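You operate a simulated robot arm through the tools that you are given. There is no shell and no other tool. Be economical: measure what you need, move in short steps, check, and stop when the job is done.

Carry out the task below with a simulated robot arm. There is one attempt and no reset: what you move stays moved.

## Task
Fetch the fat yellow marker and stand it on the green flat tag.

It is judged by the outcome, as a careful person would: the job done as asked, and still so three seconds after it is handed in. It fails if anything else is knocked over, pushed out of place, dropped, spilled or broken.

## Robot
A 6-joint arm with a two-finger parallel gripper, fixed in place. Base frame: the origin is at the foot of the arm, x ahead of it, y to its left, z up; the work surface is at about z = 0. Readings come in mm, rad, newtons and seconds.
With the tool pointing down near the work surface it reaches from about 180 to 460 mm from the base axis. Its first joint turns from -1.222 to 1.222 rad. Payload 1.9 kg.
The TCP is the grasp point between the finger pads, 23 mm short of the fingertips. In the tool frame z runs along the fingers and y along their closing line. Largest opening 94 mm; finger width 38, thickness 10; the body of the gripper, 54 by 96 mm, starts 39 mm behind the TCP.
Orientation is that of the tool frame in the base frame, as a unit quaternion [x, y, z, w]. With the fingers straight down and closing along the base's y, the tool's x points along the base's -x, its y along +y and its z along -z.

## Interface
- The arm moves only by the tool servo_tool. Its argument "rows" is a list that holds one entry, the list of rows, each a list of 5 numbers: the shift along the base's x, y, z in mm, then the turn about the base's z in rad, then the gripper command, from -1 (shut) to 1 (fully open), values between in proportion. In form: [[[x, y, z, twist, hand], ...]]. A call has 1 to 8 rows; each row shifts and turns the commanded pose from where the row before left it. A row lasts 0.2 s, in which the tool goes at most 50 mm and 0.15 rad; a call with a longer step from one row to the next is refused whole, and so is a gripper value outside its range. Where a pose cannot be reached the arm comes as near as it can. A force on the tool above 40 N (or 10 N above the force at the start of the call, whichever is more), or a blocked arm, ends the call early, and 0.2 s more pass. Each finger travels about 108 mm/s and halts on what it meets, pressing with about 31 N; the grip force reading is that of the motor and also rises with nothing between the fingers. The clock runs only during rows and for 0.2 s after the last one: add rows that do not move to give the fingers time. The reply holds the time, the measured pose of the TCP, the force on the tool along the base axes, the opening and the grip force, in the units named above and with some noise.
- Cameras (640 x 400 px; columns grow to the right, rows downward): "scene" is fixed at [62.7, 313.9, 433.8]; the picture's right is [-0.74, -0.67, 0.00], its down [-0.33, 0.36, -0.87] and it looks along [0.59, -0.65, -0.48] (base axes); focal length 279 px, centre (320, 200). "wrist" rides on the gripper at [-39, 0, -44] in the tool frame; the picture's right is [0.00, -1.00, 0.00], its down [0.97, 0.00, -0.24] and it looks along [0.24, 0.00, 0.97] (tool axes); focal length 218 px, centre (320, 200). There is no depth. A picture from a camera that has moved, and an enlarged one, comes with that camera's place and axes in the base frame and with its lens.
- snapshot(camera): a new picture of that camera. It takes no simulated time.
- close_up(camera, box): a new picture of the part [left, top, right, bottom] of that camera's present view, enlarged. It takes no simulated time.
- hand_in(): hands the job in; it is judged then, once.

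Work in short steps. Places have to be worked out from the pictures, the camera data and where the tool is seen: move nearer, look again, correct. Check each grasp and each placing, and mend what went wrong. You have 90 turns and 42 pictures in all, those below and enlarged ones among them. Open the gripper and draw the arm clear of the work before you hand the job in, unless the task says otherwise; then end with one line.

The tools are called by a JSON object that holds its "op" and its "data". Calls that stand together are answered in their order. servo_tool: Moves the arm, as the interface text tells. Its arguments: {"type":"object","properties":{"rows":{"type":"array","items":{"type":"array","items":{"type":"array","items":{"type":"number"}}}}},"required":["rows"]} The other tools are called the same way: snapshot (camera) takes a picture; close_up (camera, box) takes an enlarged picture of a part of a camera's view; hand_in () hands the job in.

At the start:

```text
time: 0.0
eef_pos: [265.1, 25.8, 312.9]
tcp_rot: [0.0, 1.0, 0.0, 0.002]
force: [-0.4, -0.6, 0.6]
grip_width: 94.2
finger_force: 0.0
```

scene: 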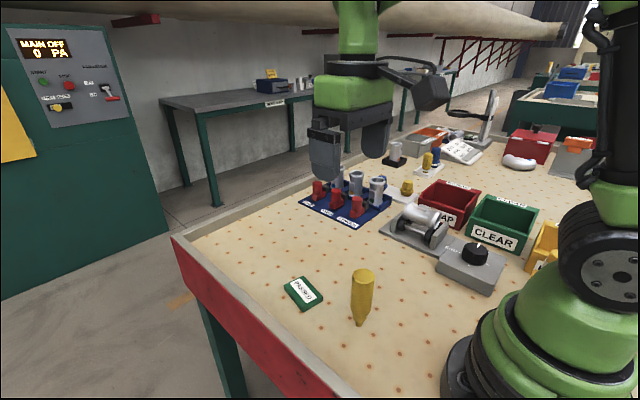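
wrist: 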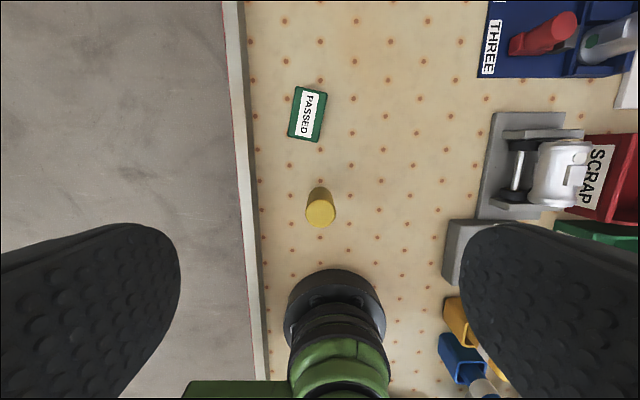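

I'll look closer at the marker and the tag before moving.

{"op": "close_up", "data": {"camera": "scene", "box": [260, 250, 420, 350]}}

{"op": "close_up", "data": {"camera": "wrist", "box": [240, 70, 400, 250]}}

{"op": "close_up", "data": {"camera": "scene", "box": [300, 120, 580, 295]}}

```text
4.00 times, centred on (340, 300) of scene
camera zoom: at [62.7, 313.9, 433.8], right [-0.74, -0.67, 0.0], down [-0.33, 0.36, -0.87], along [0.59, -0.65, -0.48], focal length 1117 px, centre (240, -200)
```

zoom: 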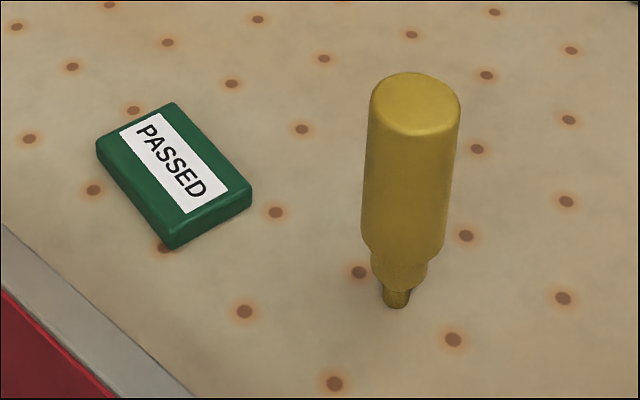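

```text
2.22 times, centred on (320, 160) of wrist
camera zoom: at [304.2, 26.1, 356.2], right [0.0, -1.0, 0.0], down [-0.97, 0.0, 0.24], along [-0.24, 0.0, -0.97], focal length 485 px, centre (320, 289)
```

zoom: 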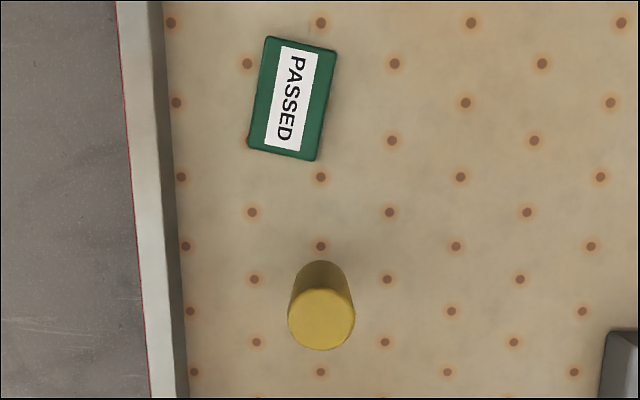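

```text
2.29 times, centred on (440, 208) of scene
camera zoom: at [62.7, 313.9, 433.8], right [-0.74, -0.67, 0.0], down [-0.33, 0.36, -0.87], along [0.59, -0.65, -0.48], focal length 638 px, centre (46, 183)
```

zoom: 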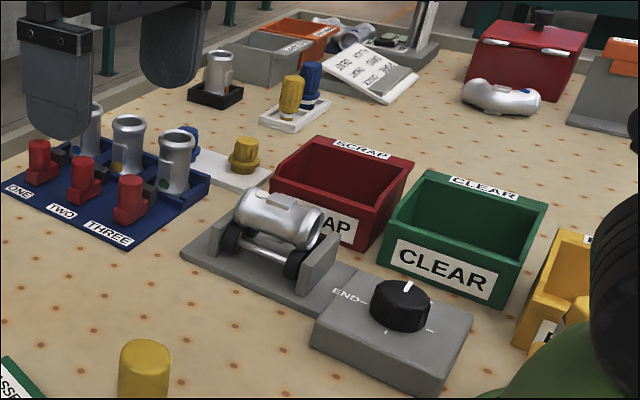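

The near yellow marker (about 33 mm across and 120 mm tall) is standing on its narrow tip at about (231, 26). The tag is at about (352, 44) and roughly 8 mm thick. I'll move above the marker and look again.

{"op": "servo_tool", "data": {"rows": [[[-17, 0, -40, 0, 1], [-17, 0, -40, 0, 1], [0, 0, -35, 0, 1], [0, 0, 0, 0, 1]]]}}

{"op": "snapshot", "data": {"camera": "wrist"}}

{"op": "close_up", "data": {"camera": "scene", "box": [260, 190, 460, 350]}}

```text
time: 1.0
eef_pos: [232.8, 23.4, 193.3]
tcp_rot: [0.0, 1.0, 0.001, 0.001]
force: [0.1, 0.5, -0.4]
grip_width: 94.0
finger_force: 0.0
```

```text
36 pictures are left
camera wrist: at [270.3, 24.2, 237.8], right [0.0, -1.0, 0.0], down [-0.97, 0.0, 0.24], along [-0.24, 0.0, -0.97], focal length 218 px, centre (320, 200)
```

wrist: 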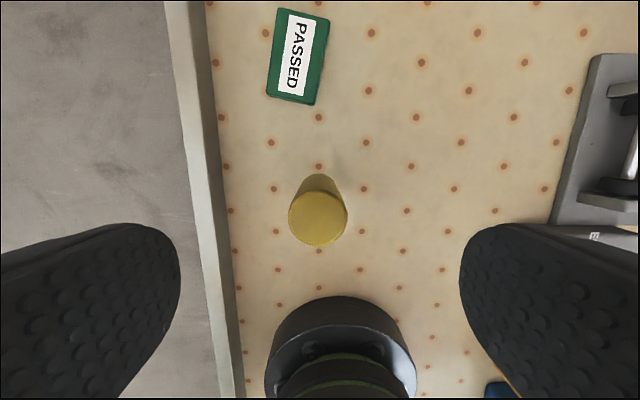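

```text
2.50 times, centred on (360, 270) of scene
camera zoom: at [62.7, 313.9, 433.8], right [-0.74, -0.67, 0.0], down [-0.33, 0.36, -0.87], along [0.59, -0.65, -0.48], focal length 698 px, centre (220, 25)
```

zoom: 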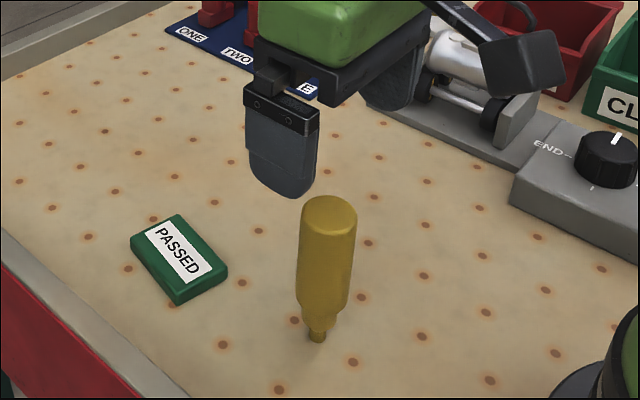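

The marker axis is at about (230, 25.3) with its top near z=119, and the tag centre is at about (351.5, 45). I'll lower the open fingers around the upper body, keeping the palm above the top of the marker.

{"op": "servo_tool", "data": {"rows": [[[-2.5, 1.5, 0, 0, 1], [0, 0, -30, 0, 1], [0, 0, -30, 0, 1], [0, 0, -25, 0, 1], [0, 0, -10, 0, 1], [0, 0, 0, 0, 1]]]}}

{"op": "snapshot", "data": {"camera": "wrist"}}

{"op": "close_up", "data": {"camera": "scene", "box": [260, 190, 460, 350]}}

```text
time: 2.4
eef_pos: [229.1, 27.3, 100.6]
tcp_rot: [0.0, 1.0, 0.0, 0.001]
force: [-0.4, -0.3, 0.4]
grip_width: 93.7
finger_force: 0.1
```

```text
34 pictures are left
camera wrist: at [267.1, 27.6, 144.8], right [0.0, -1.0, 0.0], down [-0.97, 0.0, 0.24], along [-0.24, 0.0, -0.97], focal length 218 px, centre (320, 200)
```

wrist: 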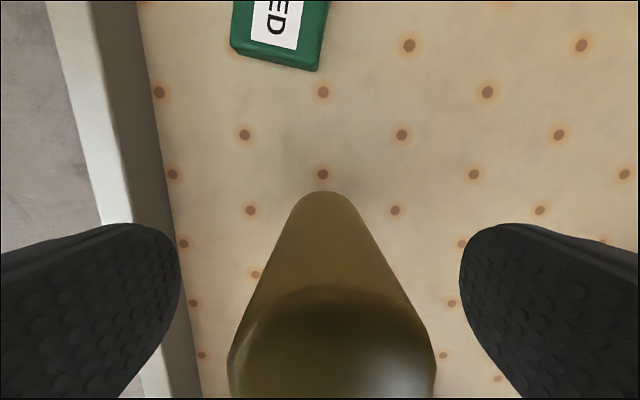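

```text
2.50 times, centred on (360, 270) of scene
camera zoom: at [62.7, 313.9, 433.8], right [-0.74, -0.67, 0.0], down [-0.33, 0.36, -0.87], along [0.59, -0.65, -0.48], focal length 698 px, centre (220, 25)
```

zoom: 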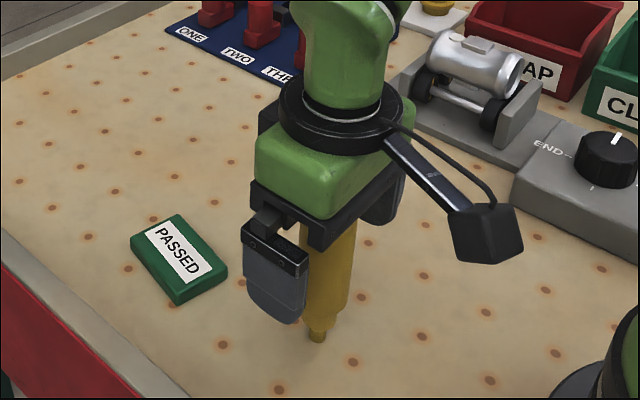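

The marker sits about 2 mm toward -y from the midpoint between the fingers, so I'll shift by that much. I'll also lower 2 mm and close gradually.

{"op": "servo_tool", "data": {"rows": [[[0, -1.9, -2, 0, 1], [0, 0, 0, 0, 1], [0, 0, 0, 0, 0.6], [0, 0, 0, 0, 0.1], [0, 0, 0, 0, -0.2]]]}}

{"op": "snapshot", "data": {"camera": "wrist"}}

```text
time: 3.6
eef_pos: [230.6, 24.9, 99.0]
tcp_rot: [0.0, 1.0, -0.001, 0.0]
force: [0.1, -0.1, -0.5]
grip_width: 37.6
finger_force: 0.1
```

```text
32 pictures are left
camera wrist: at [267.6, 25.6, 143.5], right [0.0, -1.0, 0.0], down [-0.97, 0.0, 0.24], along [-0.24, 0.0, -0.97], focal length 218 px, centre (320, 200)
```

wrist: 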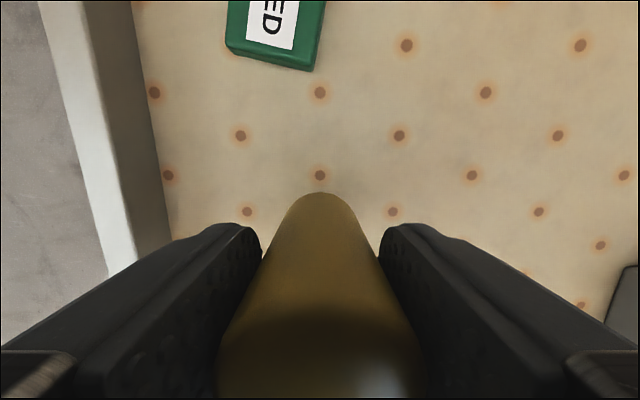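

The marker is centred between the fingers and still upright, with about 2.5 mm of gap on each side. I'll close on it without lifting yet.

{"op": "servo_tool", "data": {"rows": [[[0, 0, 0, 0, -0.28], [0, 0, 0, 0, -0.36], [0, 0, 0, 0, -0.6], [0, 0, 0, 0, -1], [0, 0, 0, 0, -1]]]}}

{"op": "close_up", "data": {"camera": "scene", "box": [260, 190, 460, 350]}}

```text
time: 4.8
eef_pos: [229.3, 26.3, 99.6]
tcp_rot: [0.001, 1.0, 0.0, 0.001]
force: [-0.3, 0.6, 1.0]
grip_width: 34.3
finger_force: 31.0
```

```text
2.50 times, centred on (360, 270) of scene
camera zoom: at [62.7, 313.9, 433.8], right [-0.74, -0.67, 0.0], down [-0.33, 0.36, -0.87], along [0.59, -0.65, -0.48], focal length 698 px, centre (220, 25)
```

zoom: 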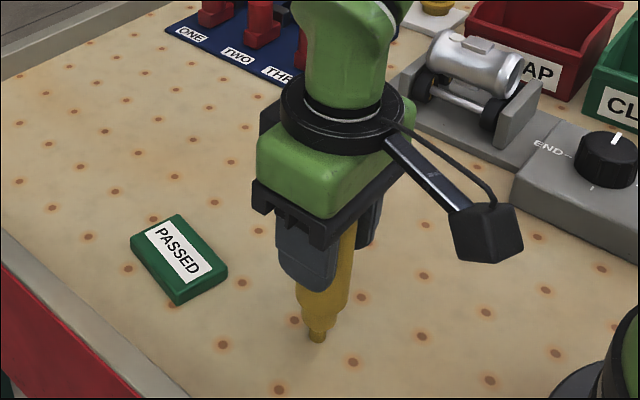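

The grip is firm at 34.3 mm and 31 N. I'll lift 40 mm and check that the marker hangs straight.

{"op": "servo_tool", "data": {"rows": [[[0, 0, 5, 0, -1], [0, 0, 15, 0, -1], [0, 0, 20, 0, -1], [0, 0, 0, 0, -1]]]}}

{"op": "close_up", "data": {"camera": "scene", "box": [260, 190, 460, 350]}}

{"op": "snapshot", "data": {"camera": "wrist"}}

```text
time: 5.8
eef_pos: [231.3, 24.8, 138.4]
tcp_rot: [0.001, 1.0, 0.0, 0.001]
force: [0.1, 0.5, -0.1]
grip_width: 34.7
finger_force: 31.7
```

```text
2.50 times, centred on (360, 270) of scene
camera zoom: at [62.7, 313.9, 433.8], right [-0.74, -0.67, 0.0], down [-0.33, 0.36, -0.87], along [0.59, -0.65, -0.48], focal length 698 px, centre (220, 25)
```

zoom: 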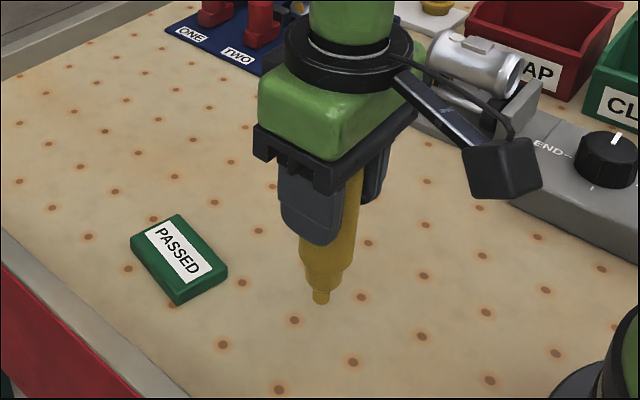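

```text
29 pictures are left
camera wrist: at [267.4, 26.3, 183.8], right [0.0, -1.0, 0.0], down [-0.97, 0.0, 0.24], along [-0.24, 0.0, -0.97], focal length 218 px, centre (320, 200)
```

wrist: 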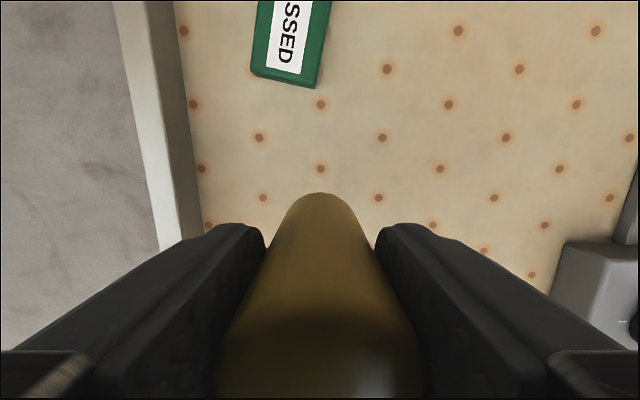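

The marker is held straight, with its tip about 40 mm up. I'll carry it to above the tag, +121 in x and +19.5 in y.

{"op": "servo_tool", "data": {"rows": [[[20, 3.5, 0, 0, -1], [30, 5, 0, 0, -1], [30, 5, 0, 0, -1], [25, 4, 0, 0, -1], [16, 2, 0, 0, -1], [0, 0, 0, 0, -1], [0, 0, 0, 0, -1]]]}}

{"op": "close_up", "data": {"camera": "scene", "box": [220, 200, 380, 325]}}

{"op": "snapshot", "data": {"camera": "wrist"}}

```text
time: 7.4
eef_pos: [351.2, 44.6, 141.7]
tcp_rot: [0.001, 1.0, 0.0, 0.001]
force: [-0.1, 0.4, -0.2]
grip_width: 34.4
finger_force: 31.2
```

```text
3.20 times, centred on (300, 262) of scene
camera zoom: at [62.7, 313.9, 433.8], right [-0.74, -0.67, 0.0], down [-0.33, 0.36, -0.87], along [0.59, -0.65, -0.48], focal length 894 px, centre (384, 0)
```

zoom: 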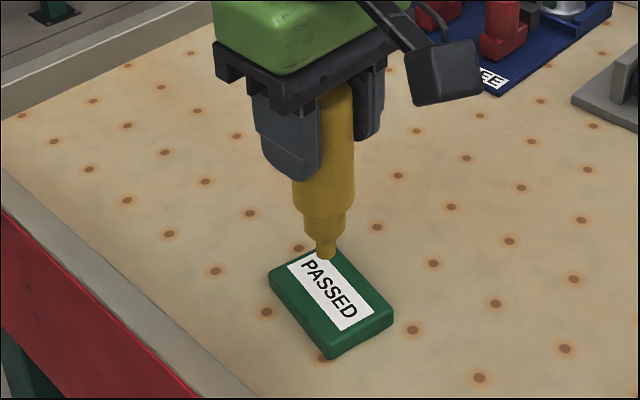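

```text
27 pictures are left
camera wrist: at [390.1, 45.0, 185.1], right [0.0, -1.0, 0.0], down [-0.97, 0.0, 0.24], along [-0.24, 0.0, -0.97], focal length 218 px, centre (320, 200)
```

wrist: 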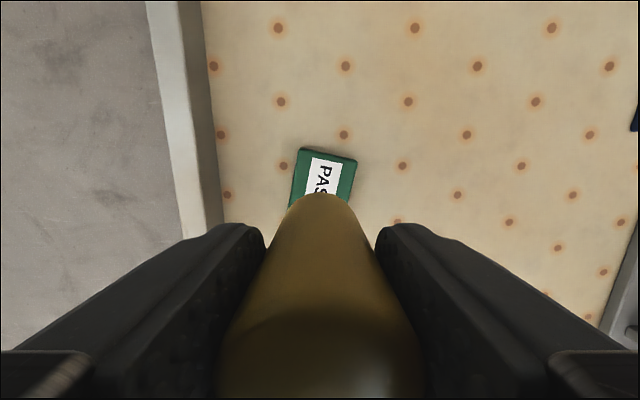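

The tip is roughly over the tag. I'll lower it to just above the tag and compare directly.

{"op": "servo_tool", "data": {"rows": [[[0, 0, -12, 0, -1], [0, 0, -12, 0, -1], [0, 0, 0, 0, -1], [0, 0, 0, 0, -1]]]}}

{"op": "close_up", "data": {"camera": "scene", "box": [260, 250, 340, 320]}}

{"op": "snapshot", "data": {"camera": "wrist"}}

```text
time: 8.4
eef_pos: [350.9, 45.6, 115.7]
tcp_rot: [0.0, 1.0, 0.001, 0.0]
force: [0.0, 0.0, 0.1]
grip_width: 34.4
finger_force: 31.2
```

```text
5.71 times, centred on (300, 285) of scene
camera zoom: at [62.7, 313.9, 433.8], right [-0.74, -0.67, 0.0], down [-0.33, 0.36, -0.87], along [0.59, -0.65, -0.48], focal length 1596 px, centre (434, -286)
```

zoom: 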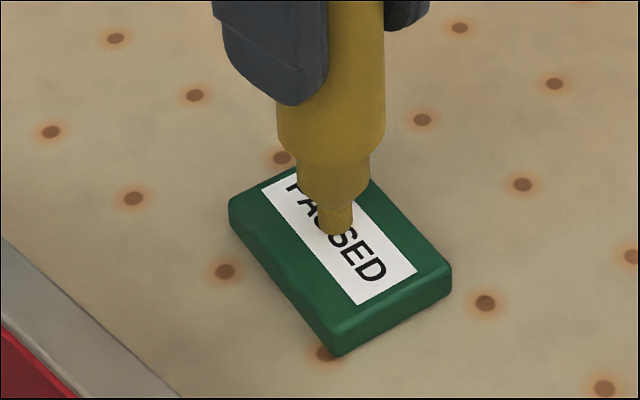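

```text
25 pictures are left
camera wrist: at [389.1, 44.9, 159.5], right [0.0, -1.0, 0.0], down [-0.97, 0.0, 0.24], along [-0.24, 0.0, -0.97], focal length 218 px, centre (320, 200)
```

wrist: 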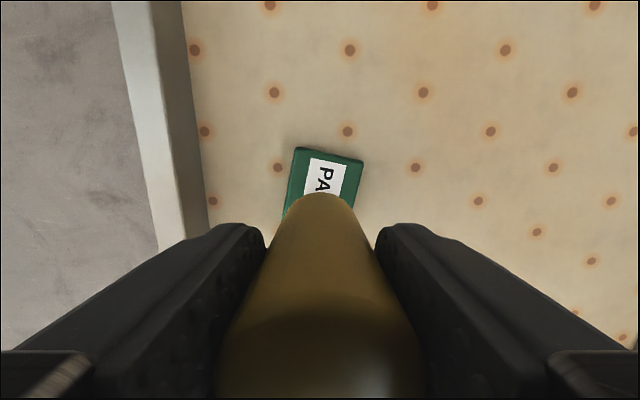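

The projected contact point falls on the tag centre. I'll lower in small steps until the force shows contact.

{"op": "servo_tool", "data": {"rows": [[[0, 0, -3, 0, -1], [0, 0, -2, 0, -1], [0, 0, 0, 0, -1]]]}}

{"op": "close_up", "data": {"camera": "scene", "box": [280, 265, 320, 300]}}

```text
time: 9.2
eef_pos: [351.4, 44.2, 113.0]
tcp_rot: [-0.002, 1.0, 0.001, 0.003]
force: [2.0, 0.3, 26.6]
grip_width: 34.3
finger_force: 31.6
```

```text
11.43 times, centred on (300, 282) of scene
camera zoom: at [62.6, 313.9, 433.8], right [-0.74, -0.67, 0.0], down [-0.33, 0.36, -0.88], along [0.59, -0.65, -0.48], focal length 3192 px, centre (549, -743)
```

zoom: 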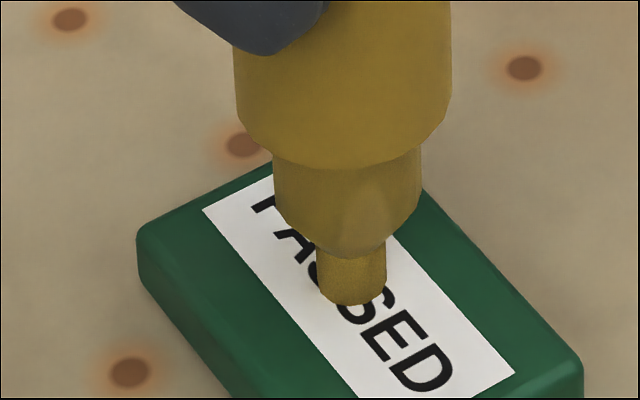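

It has made contact with 26.6 N pressing, so the tag is thicker than I estimated. I'll ease up in small steps to relieve the load.

{"op": "servo_tool", "data": {"rows": [[[0, 0, 1, 0, -1], [0, 0, 0, 0, -1]]]}}

```text
time: 9.8
eef_pos: [351.1, 43.5, 111.2]
tcp_rot: [0.0, 1.0, 0.0, 0.001]
force: [4.5, 0.2, 12.9]
grip_width: 34.1
finger_force: 30.7
```

{"op": "servo_tool", "data": {"rows": [[[0, 0, 0.7, 0, -1], [0, 0, 0, 0, -1]]]}}

```text
time: 10.4
eef_pos: [349.9, 43.5, 111.7]
tcp_rot: [0.0, 1.0, 0.0, -0.001]
force: [-0.3, -0.8, 2.6]
grip_width: 34.5
finger_force: 30.6
```

The load is down to 2.6 N. Before releasing I'll check that the marker is still vertical in the grip.

{"op": "snapshot", "data": {"camera": "wrist"}}

{"op": "close_up", "data": {"camera": "scene", "box": [250, 210, 360, 310]}}

```text
23 pictures are left
camera wrist: at [388.4, 44.9, 156.0], right [0.0, -1.0, 0.0], down [-0.97, 0.0, 0.24], along [-0.24, 0.0, -0.97], focal length 218 px, centre (320, 200)
```

wrist: 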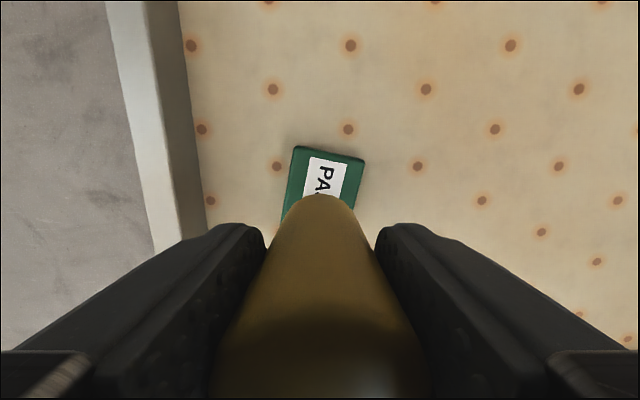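

```text
4.00 times, centred on (305, 260) of scene
camera zoom: at [62.7, 313.9, 433.8], right [-0.74, -0.67, 0.0], down [-0.33, 0.36, -0.87], along [0.59, -0.65, -0.48], focal length 1117 px, centre (380, -40)
```

zoom: 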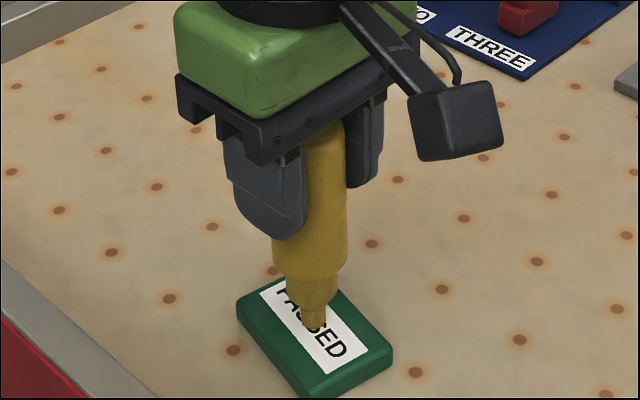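

The outline in the grip is essentially unchanged and the tip is on the tag. I'll open the fingers only a few mm so they still guard the marker, then look.

{"op": "servo_tool", "data": {"rows": [[[0, 0, 0, 0, -0.3], [0, 0, 0, 0, -0.26], [0, 0, 0, 0, -0.23], [0, 0, 0, 0, -0.19], [0, 0, 0, 0, -0.19], [0, 0, 0, 0, -0.19]]]}}

{"op": "snapshot", "data": {"camera": "wrist"}}

{"op": "close_up", "data": {"camera": "scene", "box": [250, 210, 360, 310]}}

```text
time: 11.8
eef_pos: [350.6, 43.6, 112.8]
tcp_rot: [0.0, 1.0, -0.001, 0.0]
force: [0.3, 0.4, -0.3]
grip_width: 38.1
finger_force: 0.1
```

```text
21 pictures are left
camera wrist: at [389.1, 44.9, 156.7], right [0.0, -1.0, 0.0], down [-0.97, 0.0, 0.24], along [-0.24, 0.0, -0.97], focal length 218 px, centre (320, 200)
```

wrist: 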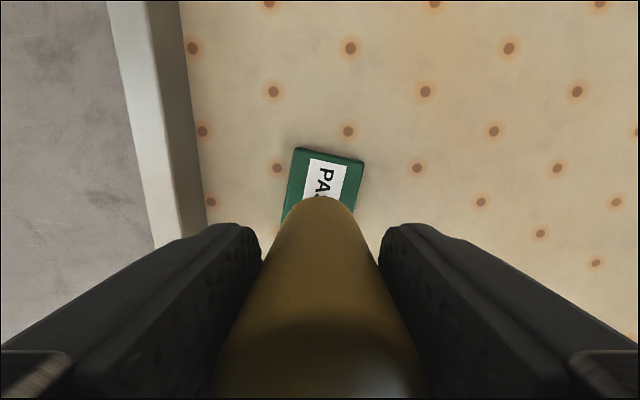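

```text
4.00 times, centred on (305, 260) of scene
camera zoom: at [62.7, 313.9, 433.8], right [-0.74, -0.67, 0.0], down [-0.33, 0.36, -0.87], along [0.59, -0.65, -0.48], focal length 1117 px, centre (380, -40)
```

zoom: 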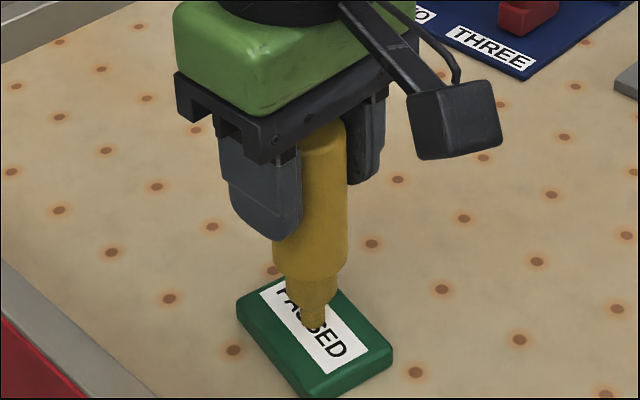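

With a gap on both sides the marker stands free. I'll open further, wait a moment, and check again before rising.

{"op": "servo_tool", "data": {"rows": [[[0, 0, 0, 0, 0], [0, 0, 0, 0, 0.4], [0, 0, 0, 0, 0.8], [0, 0, 0, 0, 1], [0, 0, 0, 0, 1], [0, 0, 0, 0, 1]]]}}

{"op": "snapshot", "data": {"camera": "wrist"}}

```text
time: 13.2
eef_pos: [350.9, 45.4, 112.2]
tcp_rot: [0.0, 1.0, 0.0, 0.001]
force: [-0.2, 0.0, 0.5]
grip_width: 94.0
finger_force: 0.1
```

```text
19 pictures are left
camera wrist: at [389.1, 44.9, 156.7], right [0.0, -1.0, 0.0], down [-0.97, 0.0, 0.24], along [-0.24, 0.0, -0.97], focal length 218 px, centre (320, 200)
```

wrist: 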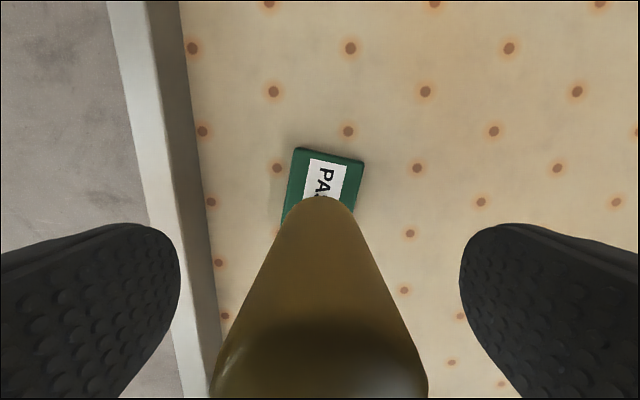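

The marker stands on its own with the fingers fully open and clear of it. I'll rise straight up.

{"op": "servo_tool", "data": {"rows": [[[0, 0, 10, 0, 1], [0, 0, 25, 0, 1], [0, 0, 40, 0, 1], [0, 0, 40, 0, 1], [0, 0, 30, 0, 1], [-30, 0, 0, 0, 1], [0, 0, 0, 0, 1]]]}}

{"op": "snapshot", "data": {"camera": "scene"}}

{"op": "snapshot", "data": {"camera": "wrist"}}

```text
time: 14.8
eef_pos: [317.8, 44.5, 257.6]
tcp_rot: [0.0, 1.0, 0.001, 0.002]
force: [-0.8, -0.8, -0.7]
grip_width: 94.0
finger_force: 0.0
```

```text
18 pictures are left
```

scene: 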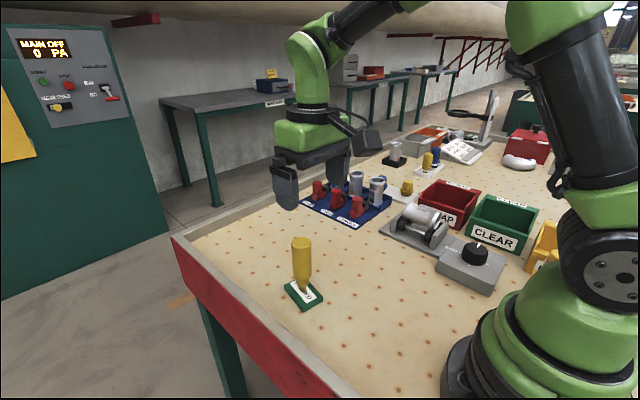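

```text
17 pictures are left
camera wrist: at [356.0, 45.2, 302.6], right [0.0, -1.0, 0.0], down [-0.97, 0.0, 0.24], along [-0.24, 0.0, -0.97], focal length 218 px, centre (320, 200)
```

wrist: 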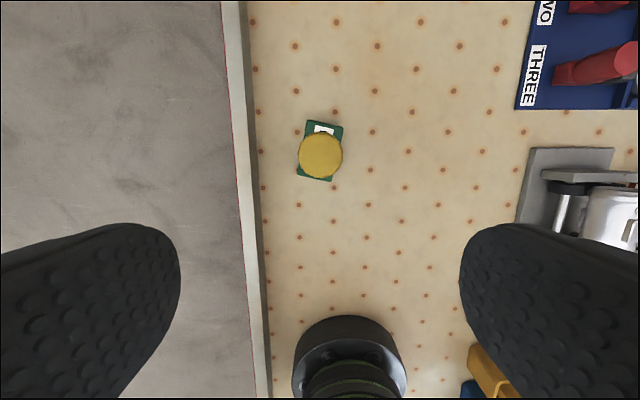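

The marker stands upright on the tag, the arm is clear, and nothing else has moved. I'm handing the job in.

{"op": "hand_in", "data": {}}

```text
The job is handed in.
```

The fat yellow marker is standing upright, tip down as I found it, on the green tag; nothing else was disturbed, and I've handed the job in.
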